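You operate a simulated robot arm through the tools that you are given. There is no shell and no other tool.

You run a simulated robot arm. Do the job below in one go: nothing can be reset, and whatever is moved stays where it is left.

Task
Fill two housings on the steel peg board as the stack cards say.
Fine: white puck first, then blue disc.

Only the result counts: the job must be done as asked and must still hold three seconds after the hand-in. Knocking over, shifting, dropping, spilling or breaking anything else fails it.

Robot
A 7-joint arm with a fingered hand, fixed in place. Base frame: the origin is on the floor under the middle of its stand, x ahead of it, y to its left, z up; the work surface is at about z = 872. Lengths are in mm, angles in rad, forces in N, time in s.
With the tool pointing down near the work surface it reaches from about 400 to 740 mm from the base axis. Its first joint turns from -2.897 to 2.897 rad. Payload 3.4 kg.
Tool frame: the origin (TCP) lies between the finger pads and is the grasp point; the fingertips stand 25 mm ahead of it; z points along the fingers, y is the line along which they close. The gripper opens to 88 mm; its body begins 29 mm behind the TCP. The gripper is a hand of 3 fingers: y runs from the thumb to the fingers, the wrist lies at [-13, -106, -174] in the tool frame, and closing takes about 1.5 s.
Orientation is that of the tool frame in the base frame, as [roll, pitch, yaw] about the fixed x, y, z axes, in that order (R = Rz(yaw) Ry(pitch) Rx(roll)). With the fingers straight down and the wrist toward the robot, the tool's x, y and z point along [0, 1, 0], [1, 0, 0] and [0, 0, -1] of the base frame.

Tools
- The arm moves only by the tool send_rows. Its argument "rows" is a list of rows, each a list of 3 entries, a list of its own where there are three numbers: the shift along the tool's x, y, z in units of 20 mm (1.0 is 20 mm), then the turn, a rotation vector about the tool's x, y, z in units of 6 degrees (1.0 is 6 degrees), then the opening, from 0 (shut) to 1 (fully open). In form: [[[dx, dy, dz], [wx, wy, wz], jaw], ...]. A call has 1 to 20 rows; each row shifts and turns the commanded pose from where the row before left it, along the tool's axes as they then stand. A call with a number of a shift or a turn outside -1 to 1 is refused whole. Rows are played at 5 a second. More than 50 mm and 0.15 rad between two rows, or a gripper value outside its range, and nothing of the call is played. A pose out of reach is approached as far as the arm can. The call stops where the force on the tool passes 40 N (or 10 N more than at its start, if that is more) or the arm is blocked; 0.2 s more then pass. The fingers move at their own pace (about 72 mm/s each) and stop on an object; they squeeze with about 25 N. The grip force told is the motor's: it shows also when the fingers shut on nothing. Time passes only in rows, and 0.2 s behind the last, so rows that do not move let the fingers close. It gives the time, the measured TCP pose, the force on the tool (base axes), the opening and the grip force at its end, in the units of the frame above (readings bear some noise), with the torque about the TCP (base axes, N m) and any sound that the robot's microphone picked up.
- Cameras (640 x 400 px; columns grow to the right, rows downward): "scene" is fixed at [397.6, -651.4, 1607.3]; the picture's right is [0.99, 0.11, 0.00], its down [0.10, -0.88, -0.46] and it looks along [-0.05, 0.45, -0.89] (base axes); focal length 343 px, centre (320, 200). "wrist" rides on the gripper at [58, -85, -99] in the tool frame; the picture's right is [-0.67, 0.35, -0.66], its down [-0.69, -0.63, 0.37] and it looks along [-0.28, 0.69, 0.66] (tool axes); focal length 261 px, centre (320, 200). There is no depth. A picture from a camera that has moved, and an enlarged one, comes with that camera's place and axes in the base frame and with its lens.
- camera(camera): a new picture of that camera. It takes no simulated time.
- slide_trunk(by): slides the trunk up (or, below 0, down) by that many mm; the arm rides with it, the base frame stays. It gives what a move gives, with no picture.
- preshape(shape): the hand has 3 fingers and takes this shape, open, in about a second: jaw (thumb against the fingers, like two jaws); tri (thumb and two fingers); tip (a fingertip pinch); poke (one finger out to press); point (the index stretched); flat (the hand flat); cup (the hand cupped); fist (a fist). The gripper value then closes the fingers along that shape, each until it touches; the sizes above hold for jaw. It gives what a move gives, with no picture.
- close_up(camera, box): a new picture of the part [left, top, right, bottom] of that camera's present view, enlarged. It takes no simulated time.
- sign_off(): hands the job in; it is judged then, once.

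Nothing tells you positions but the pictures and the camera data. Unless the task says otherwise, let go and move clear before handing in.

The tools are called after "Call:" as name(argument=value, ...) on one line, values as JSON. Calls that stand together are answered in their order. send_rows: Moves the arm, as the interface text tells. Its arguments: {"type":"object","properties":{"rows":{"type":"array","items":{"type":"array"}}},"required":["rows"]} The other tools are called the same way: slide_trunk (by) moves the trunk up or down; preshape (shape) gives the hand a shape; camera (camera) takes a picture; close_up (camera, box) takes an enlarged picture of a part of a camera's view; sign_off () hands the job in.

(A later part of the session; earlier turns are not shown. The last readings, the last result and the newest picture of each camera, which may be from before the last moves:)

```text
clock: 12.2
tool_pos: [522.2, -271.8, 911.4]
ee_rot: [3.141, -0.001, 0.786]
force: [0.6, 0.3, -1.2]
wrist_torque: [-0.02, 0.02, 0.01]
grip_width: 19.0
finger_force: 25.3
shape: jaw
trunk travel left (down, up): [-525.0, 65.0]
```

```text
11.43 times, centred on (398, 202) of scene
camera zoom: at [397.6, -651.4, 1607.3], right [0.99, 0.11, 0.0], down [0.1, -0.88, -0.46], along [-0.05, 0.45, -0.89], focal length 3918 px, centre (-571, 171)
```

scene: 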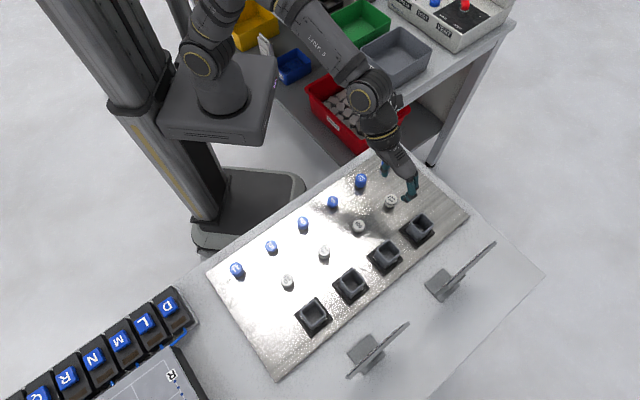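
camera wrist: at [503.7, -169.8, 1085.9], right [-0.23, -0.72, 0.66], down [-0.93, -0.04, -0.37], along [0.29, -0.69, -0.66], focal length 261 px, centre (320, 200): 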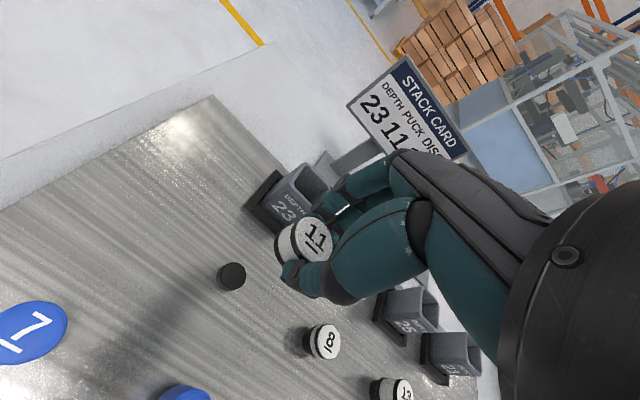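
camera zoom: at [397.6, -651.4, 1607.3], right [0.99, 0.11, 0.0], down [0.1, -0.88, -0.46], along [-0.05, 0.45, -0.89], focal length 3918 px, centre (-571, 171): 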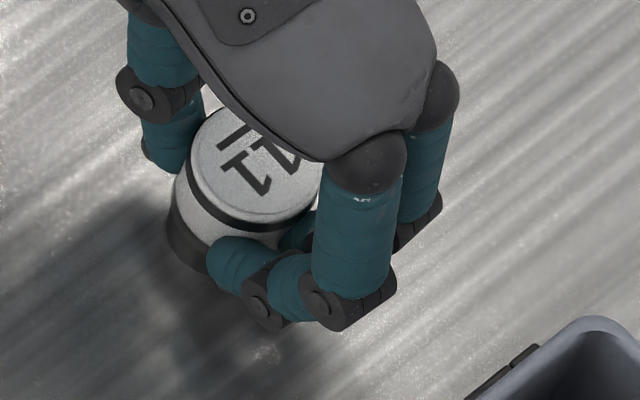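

Call:
send_rows(rows=[[[0, 0, 0.05], [0, 0, 0], 0.1], [[0, 0, 0.03], [0, 0, 0], 0.1], [[0, 0, 0], [0, 0, 0], 0.1]])

Call:
close_up(camera="wrist", box=[260, 200, 350, 300])

```text
clock: 13.0
tool_pos: [524.1, -270.6, 909.8]
ee_rot: [3.141, 0.0, 0.786]
force: [-0.4, -0.7, -0.6]
wrist_torque: [0.03, 0.02, 0.01]
grip_width: 19.2
finger_force: 25.4
shape: jaw
trunk travel left (down, up): [-525.0, 65.0]
```

```text
4.00 times, centred on (305, 250) of wrist
camera zoom: at [504.7, -168.6, 1007.9], right [-0.23, -0.72, 0.66], down [-0.93, -0.04, -0.37], along [0.29, -0.69, -0.66], focal length 1043 px, centre (380, 0)
```

zoom: 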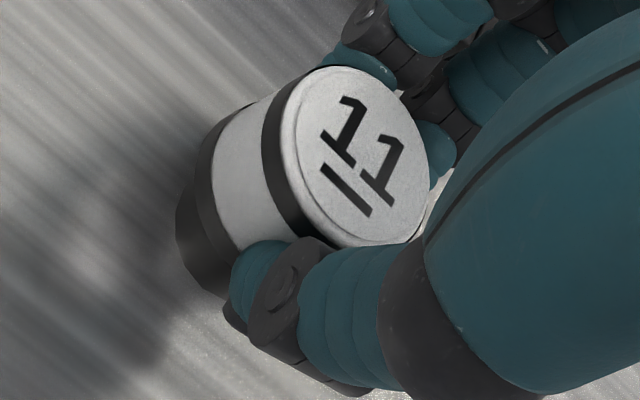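

Call:
send_rows(rows=[[[0, 0, 0.06], [0, 0, 0], 0.1], [[0, 0, 0], [0, 0, 0], 0.1]])

Call:
close_up(camera="wrist", box=[260, 200, 350, 300])

```text
clock: 13.6
tool_pos: [523.4, -270.8, 908.5]
ee_rot: [3.141, 0.0, 0.786]
force: [0.9, 0.0, 4.0]
wrist_torque: [-0.01, -0.02, 0.01]
grip_width: 19.0
finger_force: 25.1
shape: jaw
trunk travel left (down, up): [-525.0, 65.0]
```

```text
4.00 times, centred on (305, 250) of wrist
camera zoom: at [504.5, -168.6, 1006.8], right [-0.23, -0.72, 0.66], down [-0.93, -0.04, -0.37], along [0.29, -0.69, -0.66], focal length 1043 px, centre (380, 0)
```

zoom: 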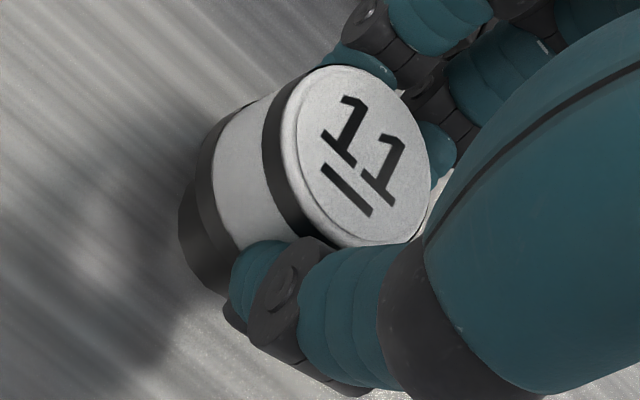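

The puck is back on its post (4 N contact). I'll open, rise about 6 mm, and check centring.

Call:
send_rows(rows=[[[0, 0, 0], [0, 0, 0], 0.3], [[0, 0, 0], [0, 0, 0], 0.45], [[0, 0, 0], [0, 0, 0], 0.6], [[0, 0, -0.1], [0, 0, 0], 0.62], [[0, 0, -0.28], [0, 0, 0], 0.62], [[0, 0, 0], [0, 0, 0], 0.62]])

Call:
close_up(camera="wrist", box=[250, 180, 350, 320])

Call:
close_up(camera="scene", box=[372, 170, 420, 220])

```text
clock: 15.0
tool_pos: [524.1, -271.1, 914.8]
ee_rot: [3.14, 0.0, 0.786]
force: [-0.2, -0.3, 0.2]
wrist_torque: [-0.01, -0.02, 0.03]
grip_width: 54.0
finger_force: 0.1
shape: jaw
trunk travel left (down, up): [-525.0, 65.0]
```

```text
2.86 times, centred on (300, 250) of wrist
camera zoom: at [504.6, -168.5, 1013.6], right [-0.23, -0.72, 0.66], down [-0.93, -0.04, -0.37], along [0.29, -0.69, -0.66], focal length 745 px, centre (377, 57)
```

zoom: 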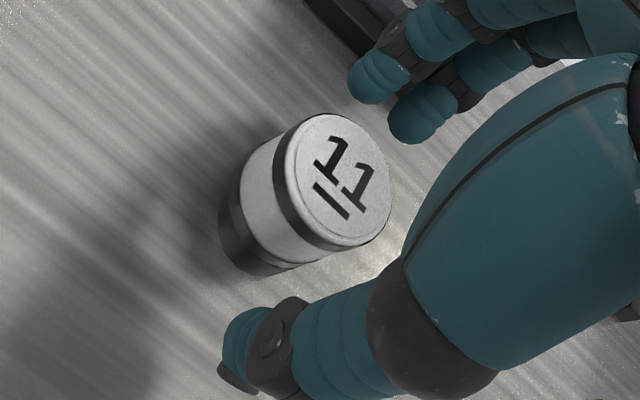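

```text
8.00 times, centred on (396, 195) of scene
camera zoom: at [397.6, -651.4, 1607.3], right [0.99, 0.11, 0.0], down [0.1, -0.88, -0.46], along [-0.05, 0.45, -0.89], focal length 2743 px, centre (-288, 240)
```

zoom: 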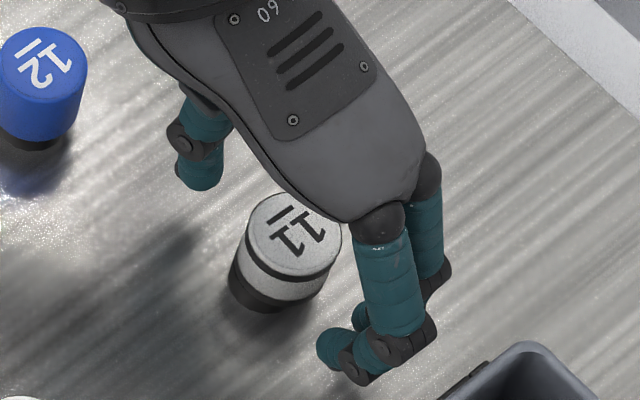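

Call:
send_rows(rows=[[[0.1, 0, -0.06], [0, 0, 0], 0.5], [[0, 0, 0], [0, 0, 0], 0.3], [[0, 0, 0], [0, 0, 0], 0.15], [[0, 0, 0], [0, 0, 0], 0.1], [[0, 0, 0], [0, 0, 0], 0.1], [[0, 0, 0], [0, 0, 0], 0.1], [[0, 0, 0], [0, 0, 0], 0.1]])

Call:
close_up(camera="wrist", box=[260, 200, 350, 300])

Call:
close_up(camera="scene", box=[378, 180, 418, 215])

```text
clock: 16.6
tool_pos: [526.9, -270.7, 916.9]
ee_rot: [-3.141, -0.002, 0.786]
force: [0.1, 0.2, 0.1]
wrist_torque: [0.02, 0.01, -0.04]
grip_width: 19.3
finger_force: 25.0
shape: jaw
trunk travel left (down, up): [-525.0, 65.0]
```

```text
4.00 times, centred on (305, 250) of wrist
camera zoom: at [507.1, -167.2, 1014.9], right [-0.23, -0.72, 0.66], down [-0.93, -0.04, -0.37], along [0.29, -0.69, -0.66], focal length 1043 px, centre (380, 0)
```

zoom: 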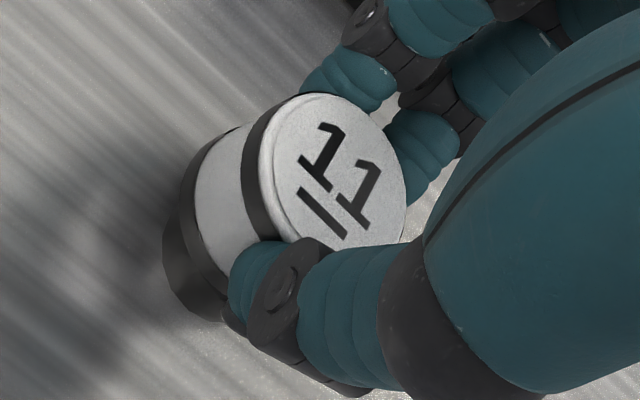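

```text
11.43 times, centred on (398, 198) of scene
camera zoom: at [397.6, -651.4, 1607.3], right [0.99, 0.11, 0.0], down [0.1, -0.88, -0.46], along [-0.05, 0.45, -0.89], focal length 3918 px, centre (-571, 229)
```

zoom: 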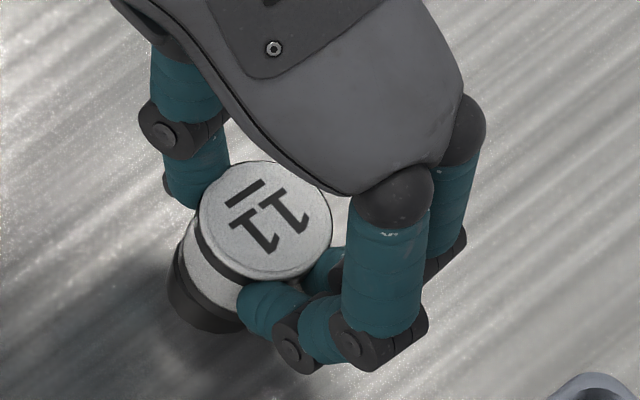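

Call:
close_up(camera="wrist", box=[260, 215, 330, 285])

Call:
close_up(camera="scene", box=[382, 190, 406, 212])

```text
5.71 times, centred on (295, 250) of wrist
camera zoom: at [507.1, -167.2, 1014.9], right [-0.23, -0.72, 0.66], down [-0.93, -0.04, -0.37], along [0.29, -0.69, -0.66], focal length 1489 px, centre (463, -86)
```

zoom: 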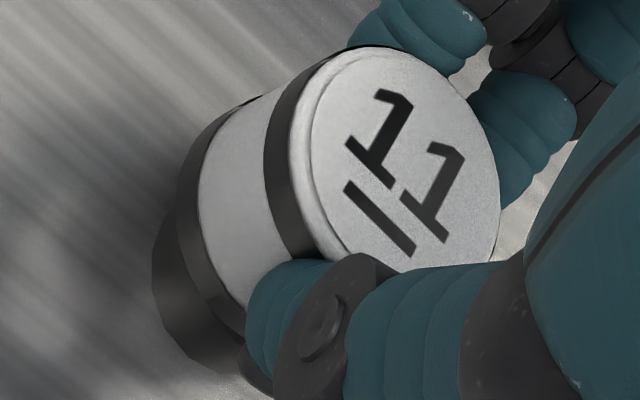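

```text
16.00 times, centred on (394, 201) of scene
camera zoom: at [397.6, -651.4, 1607.3], right [0.99, 0.11, 0.0], down [0.1, -0.88, -0.46], along [-0.05, 0.45, -0.89], focal length 5486 px, centre (-864, 184)
```

zoom: 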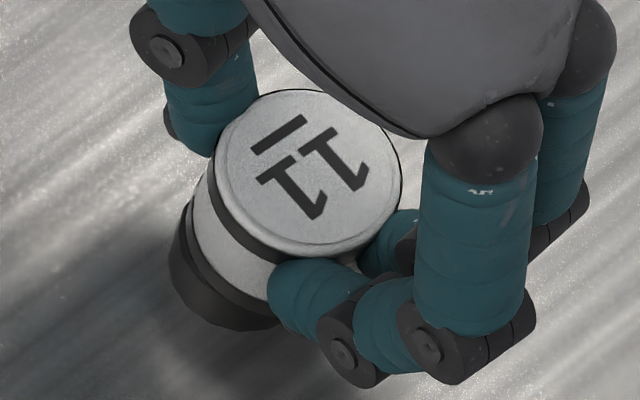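

The grasp is now higher on the puck and it looks upright. I'll lift 66 mm, then carry it about 89 mm along tool y toward housing 23.

Call:
send_rows(rows=[[[0, 0, -0.3], [0, 0, 0], 0.1], [[0, 0, -0.6], [0, 0, 0], 0.1], [[0, 0, -0.8], [0, 0, 0], 0.1], [[0, 0, -0.8], [0, 0, 0], 0.1], [[0, 0, -0.8], [0, 0, 0], 0.1], [[0, 0, 0], [0, 0, 0], 0.1]])

Call:
close_up(camera="wrist", box=[230, 170, 350, 300])

Call:
close_up(camera="scene", box=[372, 150, 452, 250])

```text
clock: 18.0
tool_pos: [525.0, -270.9, 982.3]
ee_rot: [-3.141, 0.002, 0.785]
force: [0.4, -0.5, 0.0]
wrist_torque: [0.0, -0.01, 0.0]
grip_width: 19.5
finger_force: 24.7
shape: jaw
trunk travel left (down, up): [-525.0, 65.0]
```

```text
3.08 times, centred on (290, 235) of wrist
camera zoom: at [504.9, -169.0, 1079.8], right [-0.23, -0.72, 0.66], down [-0.93, -0.04, -0.37], along [0.29, -0.69, -0.66], focal length 802 px, centre (412, 92)
```

zoom: 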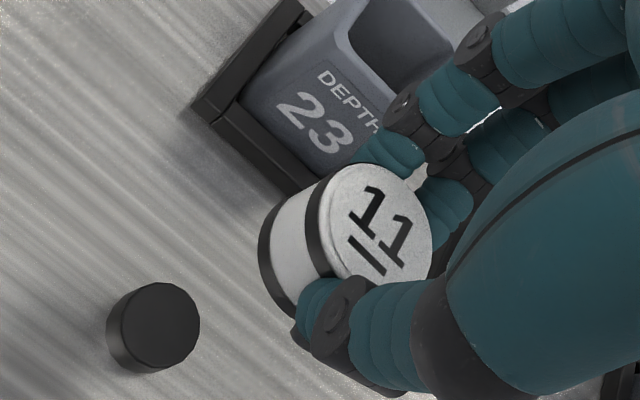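

```text
4.00 times, centred on (412, 200) of scene
camera zoom: at [397.6, -651.4, 1607.3], right [0.99, 0.11, 0.0], down [0.1, -0.88, -0.46], along [-0.05, 0.45, -0.89], focal length 1371 px, centre (-48, 200)
```

zoom: 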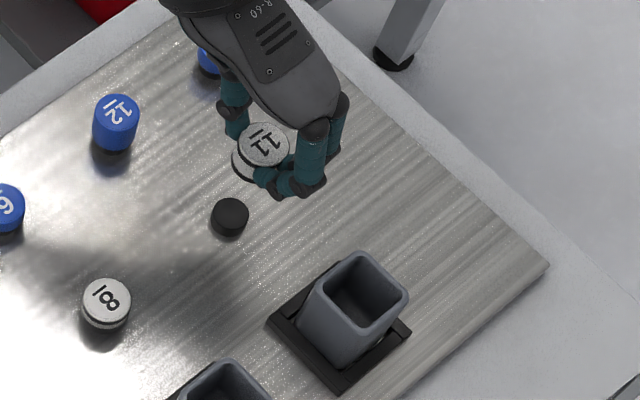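

Call:
send_rows(rows=[[[0.0, 0.88, 0], [0, 0, 0], 0.1], [[0.0, 0.88, 0], [0, 0, 0], 0.1], [[0.0, 0.88, 0], [0, 0, 0], 0.1], [[0.0, 0.88, 0], [0, 0, 0], 0.1], [[0.0, 0.88, 0], [0, 0, 0], 0.1], [[0, 0, 0], [0, 0, 0], 0.1]])

Call:
close_up(camera="wrist", box=[220, 170, 380, 310])

Call:
close_up(camera="scene", box=[380, 170, 460, 270])

Call:
camera(camera="wrist")

```text
clock: 19.4
tool_pos: [588.1, -331.6, 982.0]
ee_rot: [-3.141, 0.001, 0.785]
force: [-0.5, -1.5, -0.5]
wrist_torque: [0.03, -0.02, -0.02]
grip_width: 19.3
finger_force: 25.4
shape: jaw
trunk travel left (down, up): [-525.0, 65.0]
```

```text
2.86 times, centred on (300, 240) of wrist
camera zoom: at [569.4, -229.9, 1080.3], right [-0.23, -0.72, 0.66], down [-0.93, -0.04, -0.37], along [0.29, -0.69, -0.66], focal length 745 px, centre (377, 86)
```

zoom: 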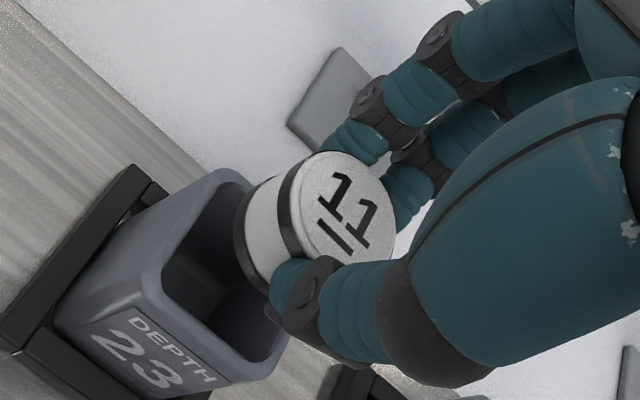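

```text
4.00 times, centred on (420, 220) of scene
camera zoom: at [397.6, -651.4, 1607.3], right [0.99, 0.11, 0.0], down [0.1, -0.88, -0.46], along [-0.05, 0.45, -0.89], focal length 1371 px, centre (-80, 120)
```

zoom: 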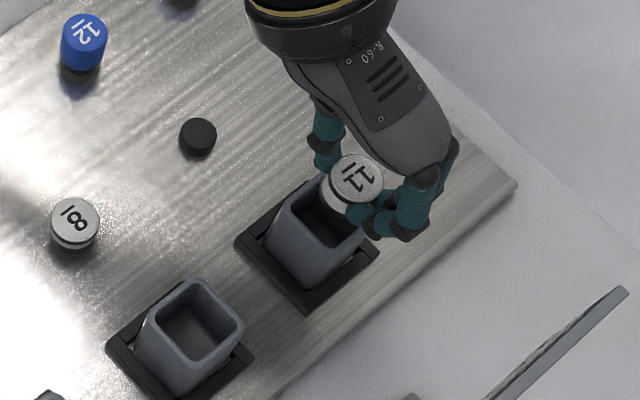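

```text
taken
camera wrist: at [569.4, -229.9, 1080.3], right [-0.23, -0.72, 0.66], down [-0.93, -0.04, -0.37], along [0.29, -0.69, -0.66], focal length 261 px, centre (320, 200)
```

wrist: 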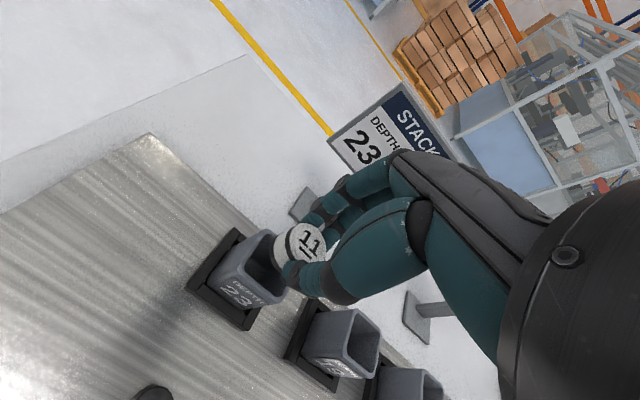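

Call:
close_up(camera="wrist", box=[230, 210, 326, 310])

Call:
close_up(camera="scene", box=[405, 200, 455, 250])

```text
4.00 times, centred on (278, 260) of wrist
camera zoom: at [569.4, -229.9, 1080.3], right [-0.23, -0.72, 0.66], down [-0.93, -0.04, -0.37], along [0.29, -0.69, -0.66], focal length 1043 px, centre (488, -40)
```

zoom: 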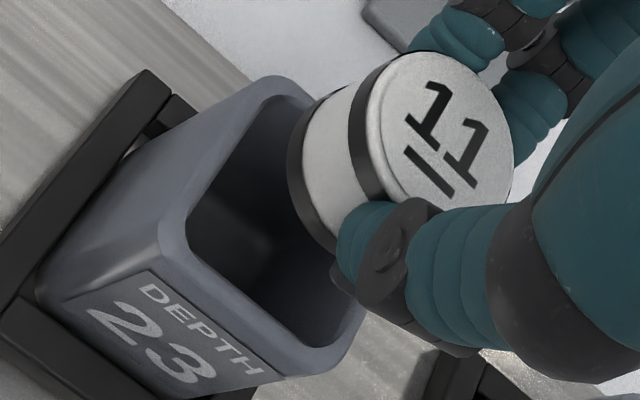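

```text
8.00 times, centred on (430, 225) of scene
camera zoom: at [397.6, -651.4, 1607.3], right [0.99, 0.11, 0.0], down [0.1, -0.88, -0.46], along [-0.05, 0.45, -0.89], focal length 2743 px, centre (-560, 0)
```

zoom: 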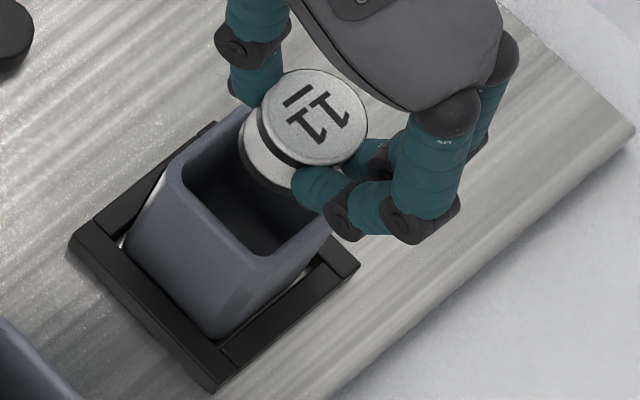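

Relative to the tool, the puck sits near (2, 3) and the housing opening near (-2, 1). I'll shift by (-4, -2) mm in the tool frame and lower 17 mm to just above the rim, then compare directly.

Call:
send_rows(rows=[[[-0.2, -0.1, 0], [0, 0, 0], 0.1], [[0, 0, 0.45], [0, 0, 0], 0.1], [[0, 0, 0.4], [0, 0, 0], 0.1], [[0, 0, 0], [0, 0, 0], 0.1]])

Call:
close_up(camera="wrist", box=[230, 200, 340, 310])

Call:
close_up(camera="scene", box=[400, 200, 450, 250])

```text
clock: 20.4
tool_pos: [581.4, -334.1, 966.0]
ee_rot: [3.14, 0.0, 0.785]
force: [-0.1, -0.6, 0.1]
wrist_torque: [-0.04, -0.01, 0.0]
grip_width: 19.4
finger_force: 25.0
shape: jaw
trunk travel left (down, up): [-525.0, 65.0]
```

```text
3.64 times, centred on (285, 255) of wrist
camera zoom: at [563.7, -231.7, 1063.5], right [-0.23, -0.72, 0.66], down [-0.93, -0.04, -0.37], along [0.29, -0.69, -0.66], focal length 948 px, centre (447, 0)
```

zoom: 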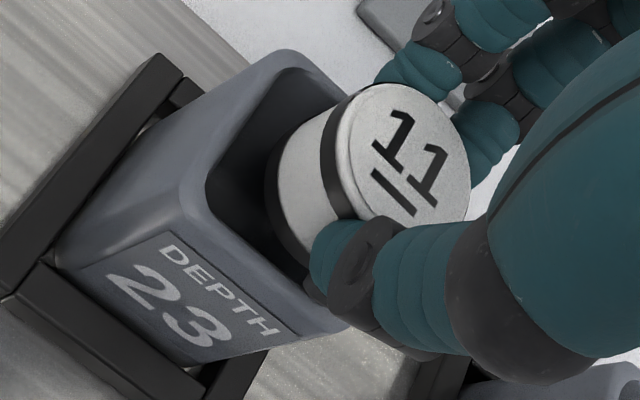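

```text
8.00 times, centred on (425, 225) of scene
camera zoom: at [397.6, -651.4, 1607.3], right [0.99, 0.11, 0.0], down [0.1, -0.88, -0.46], along [-0.05, 0.45, -0.89], focal length 2743 px, centre (-520, 0)
```

zoom: 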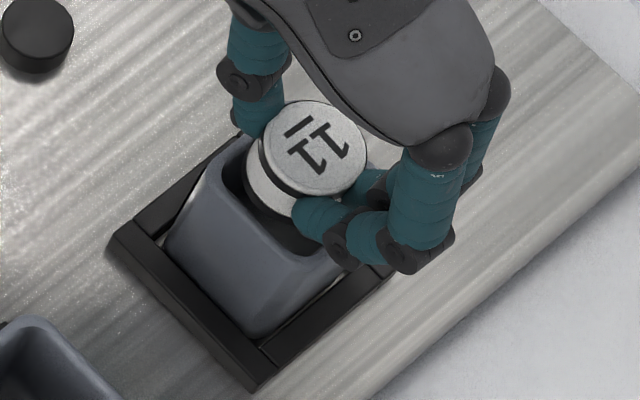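

Call:
close_up(camera="wrist", box=[240, 205, 300, 275])

Call:
close_up(camera="scene", box=[405, 205, 437, 245])

Call:
close_up(camera="wrist", box=[260, 240, 340, 310])

```text
5.71 times, centred on (270, 240) of wrist
camera zoom: at [563.7, -231.7, 1063.5], right [-0.23, -0.72, 0.66], down [-0.93, -0.04, -0.37], along [0.29, -0.69, -0.66], focal length 1489 px, centre (606, -29)
```

zoom: 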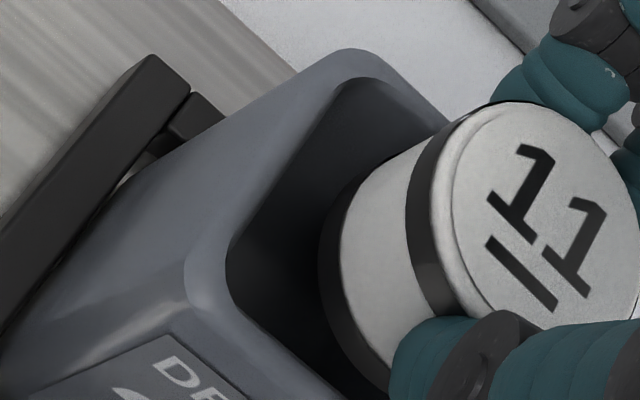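

```text
10.00 times, centred on (421, 225) of scene
camera zoom: at [397.6, -651.4, 1607.3], right [0.99, 0.11, 0.0], down [0.1, -0.88, -0.46], along [-0.05, 0.45, -0.89], focal length 3428 px, centre (-690, -50)
```

zoom: 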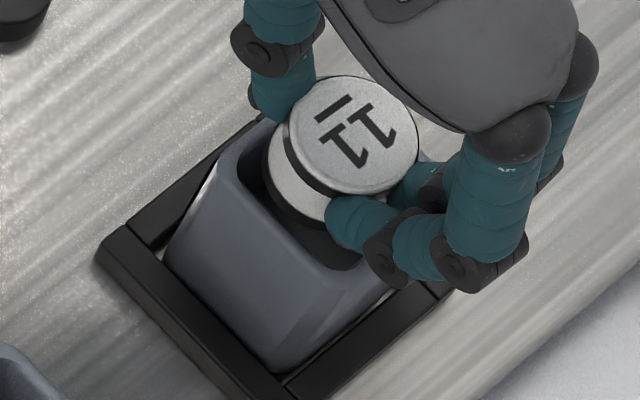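

```text
5.71 times, centred on (300, 275) of wrist
camera zoom: at [563.7, -231.7, 1063.5], right [-0.23, -0.72, 0.66], down [-0.93, -0.04, -0.37], along [0.29, -0.69, -0.66], focal length 1489 px, centre (434, -229)
```

zoom: 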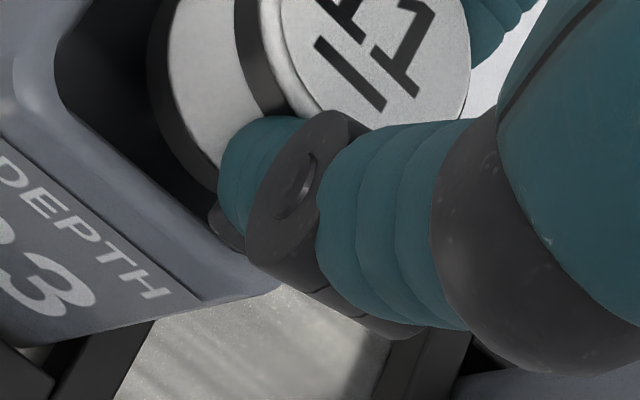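

The puck is still about 2 mm short of centre along tool x and about 1.5 mm along y. I'll correct and lower to rim level for a direct comparison.

Call:
send_rows(rows=[[[0.115, 0.075, 0], [0, 0, 0], 0.1], [[0, 0, 0.2], [0, 0, 0], 0.1], [[0, 0, 0], [0, 0, 0], 0.1]])

Call:
close_up(camera="wrist", box=[240, 200, 320, 290])

Call:
close_up(camera="scene", box=[405, 205, 437, 245])

```text
clock: 21.2
tool_pos: [586.3, -332.8, 961.5]
ee_rot: [-3.141, -0.001, 0.786]
force: [0.4, -0.8, -0.1]
wrist_torque: [0.05, 0.01, 0.03]
grip_width: 19.6
finger_force: 25.0
shape: jaw
trunk travel left (down, up): [-525.0, 65.0]
```

```text
4.44 times, centred on (280, 245) of wrist
camera zoom: at [567.6, -230.7, 1059.5], right [-0.23, -0.72, 0.66], down [-0.93, -0.04, -0.37], along [0.29, -0.69, -0.66], focal length 1158 px, centre (498, 0)
```

zoom: 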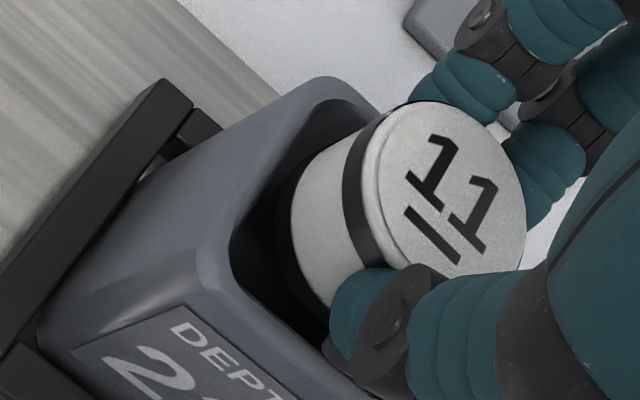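

```text
10.00 times, centred on (421, 225) of scene
camera zoom: at [397.6, -651.4, 1607.3], right [0.99, 0.11, 0.0], down [0.1, -0.88, -0.46], along [-0.05, 0.45, -0.89], focal length 3428 px, centre (-690, -50)
```

zoom: 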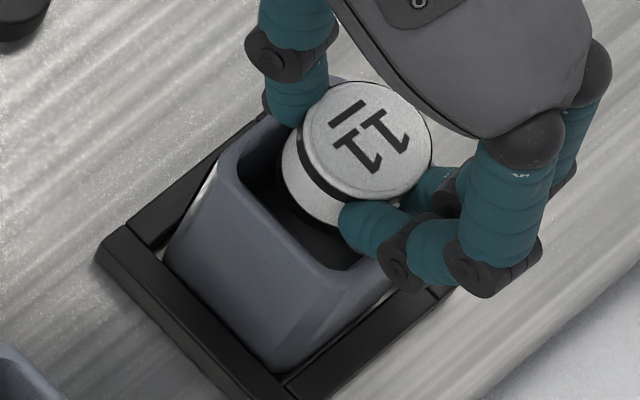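

Call:
close_up(camera="scene", box=[408, 208, 434, 236])

Call:
close_up(camera="wrist", box=[245, 210, 300, 275])

```text
14.29 times, centred on (421, 222) of scene
camera zoom: at [397.6, -651.4, 1607.3], right [0.99, 0.11, 0.0], down [0.1, -0.88, -0.46], along [-0.05, 0.45, -0.89], focal length 4898 px, centre (-1123, -114)
```

zoom: 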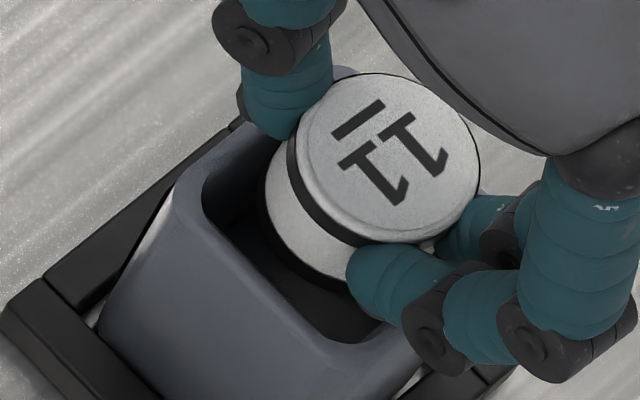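

```text
6.15 times, centred on (272, 242) of wrist
camera zoom: at [567.6, -230.7, 1059.5], right [-0.23, -0.72, 0.66], down [-0.93, -0.04, -0.37], along [0.29, -0.69, -0.66], focal length 1604 px, centre (612, -62)
```

zoom: 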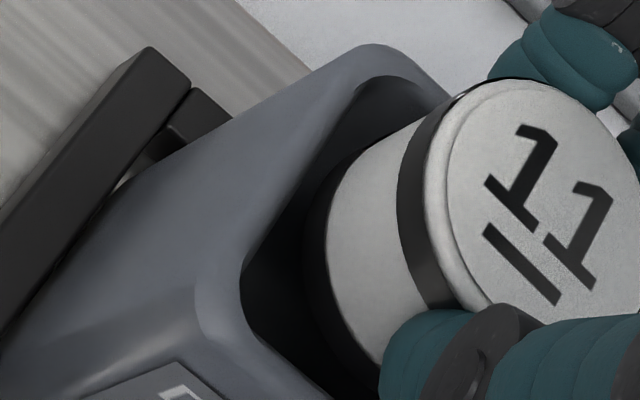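

The gaps at the rim look near-even: about 0.7 mm too far along +x and 1 mm too far along +y. I'll nudge and lower 3 mm while watching the force.

Call:
send_rows(rows=[[[-0.035, -0.05, 0], [0, 0, 0], 0.1], [[0, 0, 0.1], [0, 0, 0], 0.1], [[0, 0, 0], [0, 0, 0], 0.1]])

Call:
close_up(camera="scene", box=[408, 208, 434, 236])

Call:
close_up(camera="wrist", box=[245, 210, 300, 275])

```text
clock: 22.0
tool_pos: [584.7, -332.4, 959.8]
ee_rot: [3.141, 0.002, 0.784]
force: [0.4, -0.8, -1.2]
wrist_torque: [-0.03, 0.01, 0.01]
grip_width: 19.3
finger_force: 24.2
shape: jaw
trunk travel left (down, up): [-525.0, 65.0]
```

```text
14.29 times, centred on (421, 222) of scene
camera zoom: at [397.6, -651.4, 1607.3], right [0.99, 0.11, 0.0], down [0.1, -0.88, -0.46], along [-0.05, 0.45, -0.89], focal length 4898 px, centre (-1123, -114)
```

zoom: 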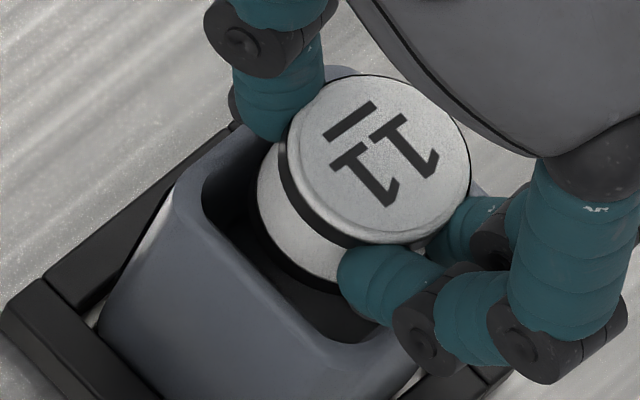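

```text
6.15 times, centred on (272, 242) of wrist
camera zoom: at [566.7, -230.3, 1057.8], right [-0.23, -0.72, 0.66], down [-0.93, -0.04, -0.37], along [0.29, -0.69, -0.66], focal length 1604 px, centre (612, -62)
```

zoom: 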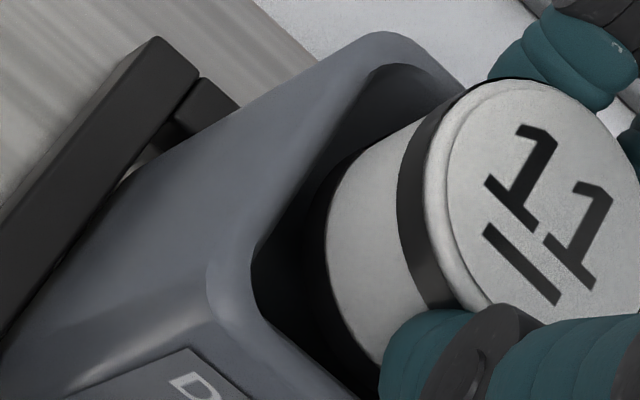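

The gaps look even at about 2.5–3 mm all round. I'll lower another 7 mm into the opening, in small steps.

Call:
send_rows(rows=[[[0, 0, 0.12], [0, 0, 0], 0.1], [[0, 0, 0.12], [0, 0, 0], 0.1], [[0, 0, 0.12], [0, 0, 0], 0.1], [[0, 0, 0], [0, 0, 0], 0.1]])

Call:
close_up(camera="scene", box=[408, 208, 434, 236])

Call:
close_up(camera="wrist", box=[245, 200, 345, 300])

```text
clock: 23.0
tool_pos: [583.0, -333.1, 953.6]
ee_rot: [3.139, -0.001, 0.786]
force: [-0.3, 0.0, 7.7]
wrist_torque: [0.1, 0.1, 0.0]
grip_width: 19.5
finger_force: 25.2
shape: jaw
trunk travel left (down, up): [-525.0, 65.0]
```

```text
14.29 times, centred on (421, 222) of scene
camera zoom: at [397.6, -651.4, 1607.3], right [0.99, 0.11, 0.0], down [0.1, -0.88, -0.46], along [-0.05, 0.45, -0.89], focal length 4898 px, centre (-1123, -114)
```

zoom: 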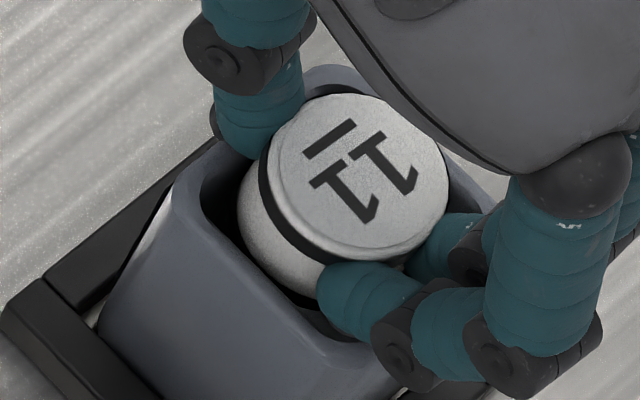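

```text
4.00 times, centred on (295, 250) of wrist
camera zoom: at [564.9, -230.2, 1051.4], right [-0.23, -0.72, 0.66], down [-0.93, -0.04, -0.37], along [0.29, -0.69, -0.66], focal length 1043 px, centre (420, 0)
```

zoom: 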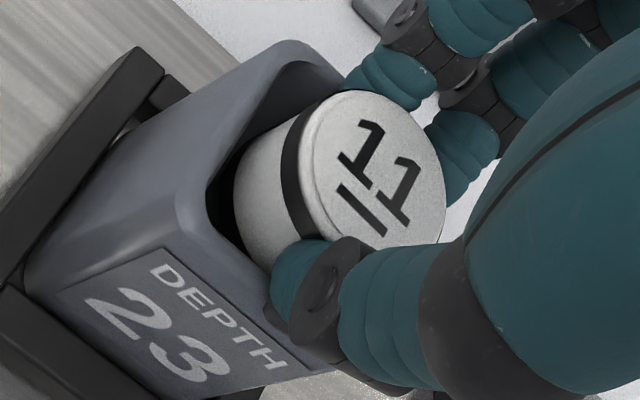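

Contact of about 8 N, located at the thumb tip touching the near rim; the puck's bottom is already about 5 mm inside. I'll back off 1.5 mm and recentre slightly before release.

Call:
send_rows(rows=[[[0, 0, -0.075], [0, 0, 0], 0.1], [[0.06, 0.05, 0], [0, 0, 0], 0.1], [[0, 0, 0], [0, 0, 0], 0.1], [[0, 0, 0], [0, 0, 0], 0.1]])

Call:
close_up(camera="scene", box=[408, 208, 434, 236])

Call:
close_up(camera="wrist", box=[245, 200, 345, 300])

```text
clock: 24.0
tool_pos: [585.1, -333.0, 954.0]
ee_rot: [-3.141, -0.001, 0.784]
force: [-0.8, 0.3, 1.6]
wrist_torque: [0.04, 0.03, 0.0]
grip_width: 19.6
finger_force: 24.7
shape: jaw
trunk travel left (down, up): [-525.0, 65.0]
```

```text
14.29 times, centred on (421, 222) of scene
camera zoom: at [397.6, -651.4, 1607.3], right [0.99, 0.11, 0.0], down [0.1, -0.88, -0.46], along [-0.05, 0.45, -0.89], focal length 4898 px, centre (-1123, -114)
```

zoom: 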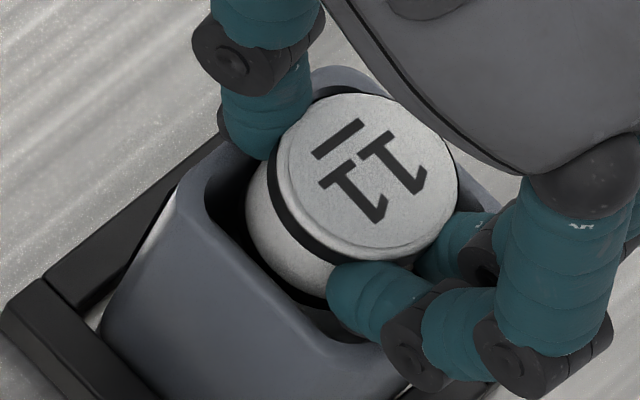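

```text
4.00 times, centred on (295, 250) of wrist
camera zoom: at [566.7, -230.1, 1051.7], right [-0.23, -0.72, 0.66], down [-0.93, -0.04, -0.37], along [0.29, -0.69, -0.66], focal length 1043 px, centre (420, 0)
```

zoom: 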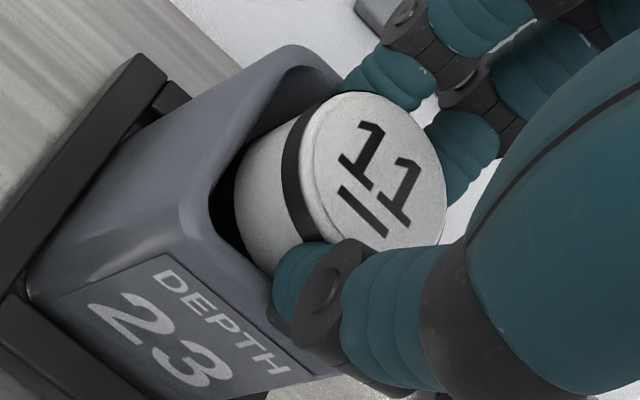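

Centred again with almost no load. I'll rise 1 mm more and release.

Call:
send_rows(rows=[[[0, 0, -0.05], [0, 0, 0], 0.1], [[0, 0, 0], [0, 0, 0], 0.1], [[0, 0, 0], [0, 0, 0], 0.3], [[0, 0, 0], [0, 0, 0], 0.5], [[0, 0, 0], [0, 0, 0], 0.6], [[0, 0, 0], [0, 0, 0], 0.6]])

Call:
close_up(camera="scene", box=[400, 200, 440, 240])

Call:
close_up(camera="wrist", box=[235, 200, 355, 320])

```text
clock: 25.4
tool_pos: [585.1, -333.1, 954.1]
ee_rot: [3.14, 0.0, 0.785]
force: [-0.9, -0.2, -0.5]
wrist_torque: [0.02, -0.01, 0.04]
grip_width: 52.4
finger_force: 0.0
shape: jaw
trunk travel left (down, up): [-525.0, 65.0]
```

```text
10.00 times, centred on (420, 220) of scene
camera zoom: at [397.6, -651.4, 1607.3], right [0.99, 0.11, 0.0], down [0.1, -0.88, -0.46], along [-0.05, 0.45, -0.89], focal length 3428 px, centre (-680, 0)
```

zoom: 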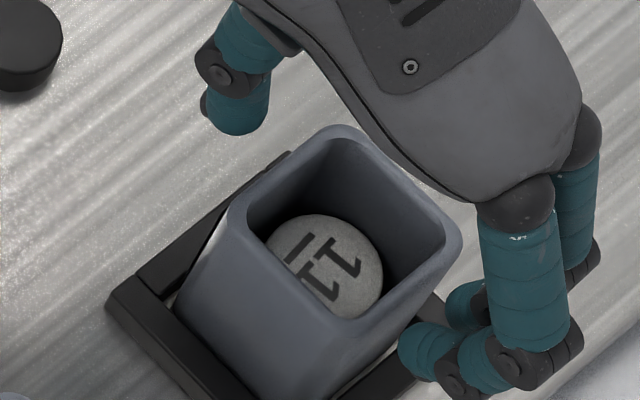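

```text
3.33 times, centred on (295, 260) of wrist
camera zoom: at [566.4, -230.1, 1051.4], right [-0.23, -0.72, 0.66], down [-0.93, -0.04, -0.37], along [0.29, -0.69, -0.66], focal length 869 px, centre (403, 0)
```

zoom: 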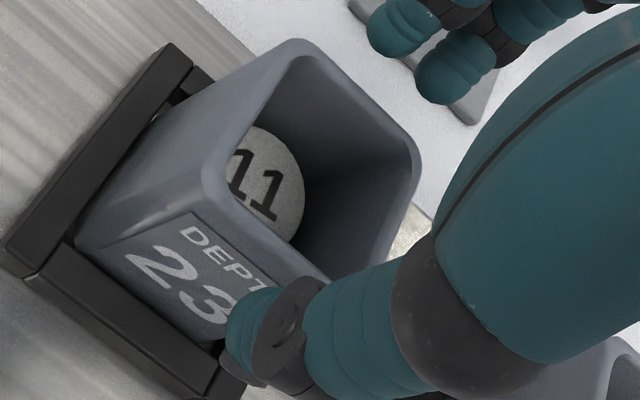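

Puck 11 dropped flat to the bottom of housing 23. Next I'll rise clear and go to disc 12, which I put near (451, -219).

Call:
send_rows(rows=[[[0, 0, -0.75], [0, 0, 0], 0.6], [[0, 0, -0.75], [0, 0, 0], 0.6], [[0, 0, -0.75], [0, 0, 0], 0.6], [[-0.097, -0.976, 0], [0, 0, 0], 0.6], [[-0.097, -0.976, 0], [0, 0, 0], 0.6], [[-0.097, -0.976, 0], [0, 0, 0], 0.6], [[-0.097, -0.976, 0], [0, 0, 0], 0.6], [[-0.097, -0.976, 0], [0, 0, 0], 0.6], [[-0.097, -0.976, 0], [0, 0, 0], 0.6], [[-0.097, -0.976, 0], [0, 0, 0], 0.6], [[-0.097, -0.976, 0], [0, 0, 0], 0.6], [[-0.097, -0.976, 0], [0, 0, 0], 0.6], [[0, 0, 0.5], [0, 0, 0], 0.6], [[0, 0, 0.5], [0, 0, 0], 0.6], [[0, 0, 0], [0, 0, 0], 0.6]])

Call:
camera(camera="wrist")

Call:
camera(camera="scene")

```text
clock: 28.6
tool_pos: [449.9, -220.3, 979.2]
ee_rot: [3.142, 0.0, 0.785]
force: [-0.3, -0.2, 0.6]
wrist_torque: [0.01, 0.01, 0.01]
grip_width: 52.0
finger_force: 0.1
shape: jaw
trunk travel left (down, up): [-525.0, 65.0]
```

```text
taken
camera wrist: at [430.9, -118.5, 1077.5], right [-0.23, -0.72, 0.66], down [-0.93, -0.04, -0.37], along [0.29, -0.69, -0.66], focal length 261 px, centre (320, 200)
```

wrist: 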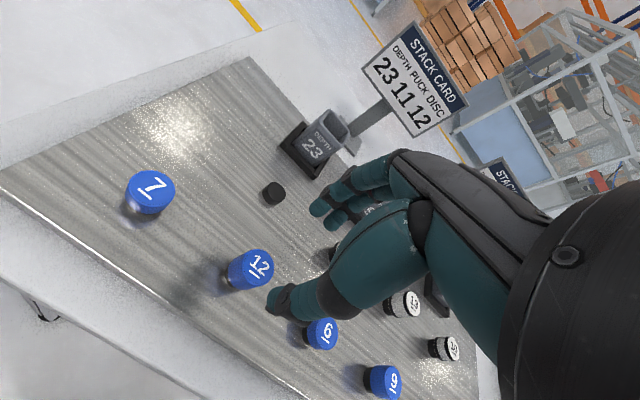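

```text
taken
```

scene: 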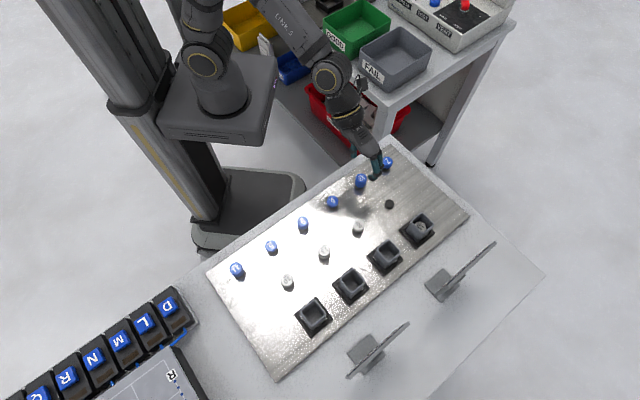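

Call:
close_up(camera="wrist", box=[210, 235, 306, 305])

Call:
close_up(camera="scene", box=[395, 205, 443, 250])

```text
5.71 times, centred on (258, 270) of wrist
camera zoom: at [430.9, -118.5, 1077.5], right [-0.23, -0.72, 0.66], down [-0.93, -0.04, -0.37], along [0.29, -0.69, -0.66], focal length 1489 px, centre (674, -200)
```

zoom: 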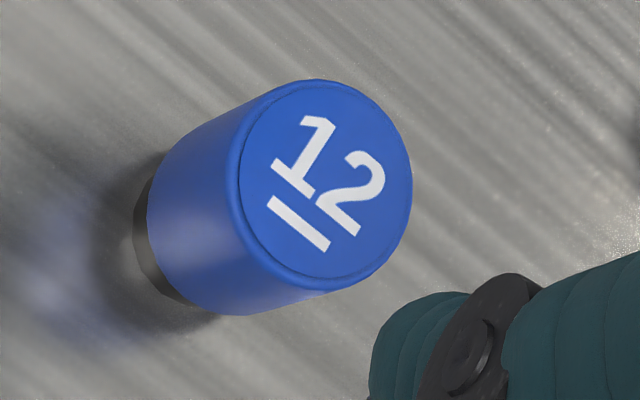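

```text
8.89 times, centred on (419, 228) of scene
camera zoom: at [397.6, -651.4, 1607.3], right [0.99, 0.11, 0.0], down [0.1, -0.88, -0.46], along [-0.05, 0.45, -0.89], focal length 3048 px, centre (-560, -44)
```

zoom: 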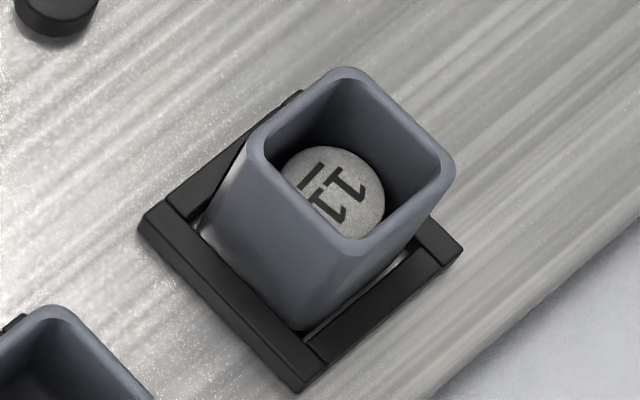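

Call:
send_rows(rows=[[[-0.04, 0.02, 0.8], [0, 0, 0], 0.6], [[-0.035, 0.025, 0.8], [0, 0, 0], 0.6], [[0, 0, 0.8], [0, 0, 0], 0.6], [[0, 0, 0], [0, 0, 0], 0.6]])

Call:
close_up(camera="wrist", box=[240, 190, 350, 310])

Call:
close_up(camera="scene", box=[340, 145, 390, 195])

```text
clock: 29.6
tool_pos: [448.7, -221.4, 932.4]
ee_rot: [-3.141, 0.0, 0.784]
force: [1.6, 0.2, -0.6]
wrist_torque: [0.0, 0.04, 0.0]
grip_width: 52.5
finger_force: 0.0
shape: jaw
trunk travel left (down, up): [-525.0, 65.0]
```

```text
3.33 times, centred on (295, 250) of wrist
camera zoom: at [430.0, -119.9, 1029.4], right [-0.23, -0.72, 0.66], down [-0.93, -0.04, -0.37], along [0.29, -0.69, -0.66], focal length 869 px, centre (403, 33)
```

zoom: 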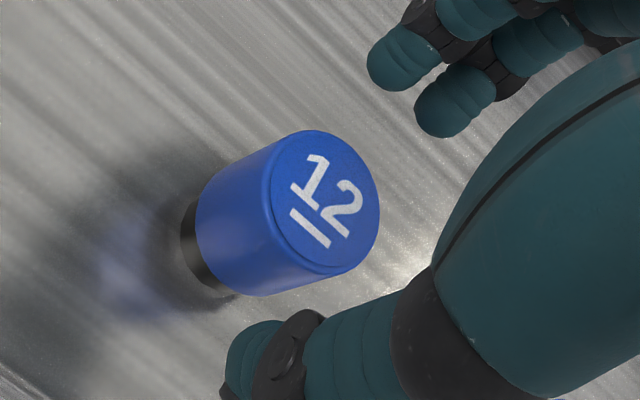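

```text
8.00 times, centred on (365, 170) of scene
camera zoom: at [397.6, -651.4, 1607.3], right [0.99, 0.11, 0.0], down [0.1, -0.88, -0.46], along [-0.05, 0.45, -0.89], focal length 2743 px, centre (-40, 440)
```

zoom: 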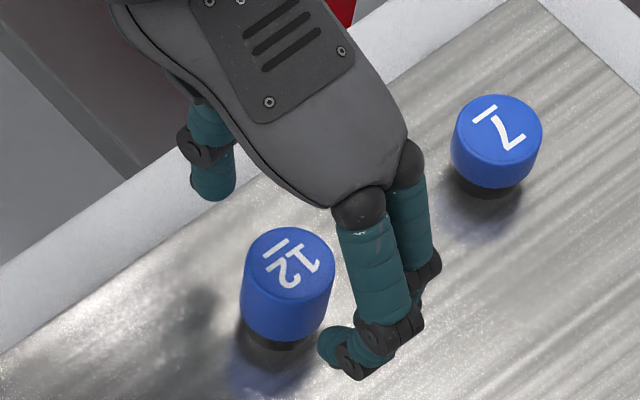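

Call:
send_rows(rows=[[[-0.03, 0.02, 0.3], [0, 0, 0], 0.55], [[0, 0, 0.27], [0, 0, 0], 0.55], [[0, 0, 0], [0, 0, 0], 0.55]])

Call:
close_up(camera="wrist", box=[240, 190, 350, 310])

Call:
close_up(camera="scene", box=[340, 150, 390, 200])

```text
clock: 30.4
tool_pos: [447.2, -223.9, 921.6]
ee_rot: [3.141, 0.001, 0.787]
force: [-0.6, -0.6, -0.1]
wrist_torque: [0.03, 0.01, 0.0]
grip_width: 48.7
finger_force: 0.2
shape: jaw
trunk travel left (down, up): [-525.0, 65.0]
```

```text
3.33 times, centred on (295, 250) of wrist
camera zoom: at [429.4, -121.1, 1018.4], right [-0.23, -0.72, 0.66], down [-0.93, -0.04, -0.37], along [0.29, -0.69, -0.66], focal length 869 px, centre (403, 33)
```

zoom: 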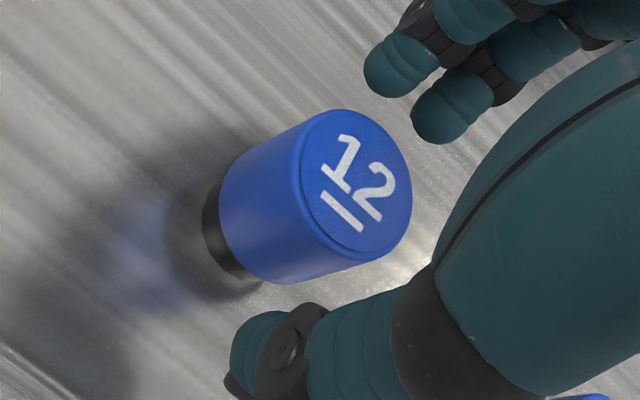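

```text
8.00 times, centred on (365, 175) of scene
camera zoom: at [397.6, -651.4, 1607.3], right [0.99, 0.11, 0.0], down [0.1, -0.88, -0.46], along [-0.05, 0.45, -0.89], focal length 2743 px, centre (-40, 400)
```

zoom: 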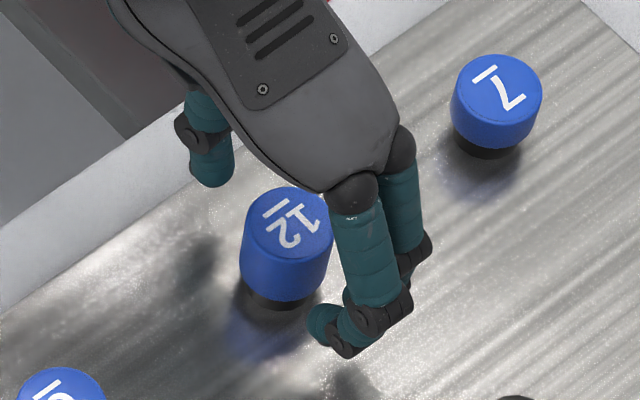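

Call:
send_rows(rows=[[[0, 0, 0], [0, 0, 0], 0.4], [[0, 0, 0], [0, 0, 0], 0.25], [[0, 0, 0], [0, 0, 0], 0.1], [[0, 0, 0], [0, 0, 0], 0.1], [[0, 0, 0], [0, 0, 0], 0.1], [[0, 0, 0], [0, 0, 0], 0.1]])

Call:
close_up(camera="wrist", box=[250, 200, 350, 300])

Call:
close_up(camera="scene", box=[345, 160, 385, 195])

```text
clock: 31.8
tool_pos: [448.3, -223.9, 920.5]
ee_rot: [3.141, 0.0, 0.786]
force: [0.3, 0.7, 0.1]
wrist_torque: [0.03, -0.04, -0.01]
grip_width: 18.7
finger_force: 24.7
shape: jaw
trunk travel left (down, up): [-525.0, 65.0]
```

```text
4.00 times, centred on (300, 250) of wrist
camera zoom: at [429.4, -121.1, 1018.5], right [-0.23, -0.72, 0.66], down [-0.93, -0.04, -0.37], along [0.29, -0.69, -0.66], focal length 1043 px, centre (400, 0)
```

zoom: 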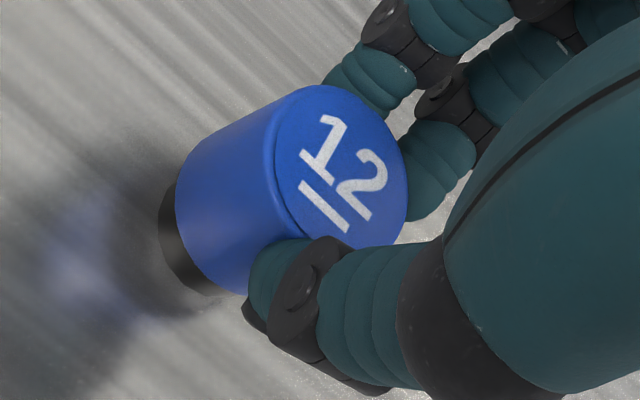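

```text
11.43 times, centred on (365, 178) of scene
camera zoom: at [397.6, -651.4, 1607.3], right [0.99, 0.11, 0.0], down [0.1, -0.88, -0.46], along [-0.05, 0.45, -0.89], focal length 3918 px, centre (-194, 457)
```

zoom: 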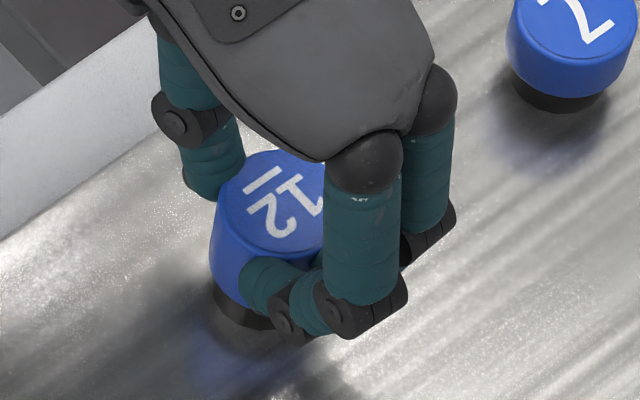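

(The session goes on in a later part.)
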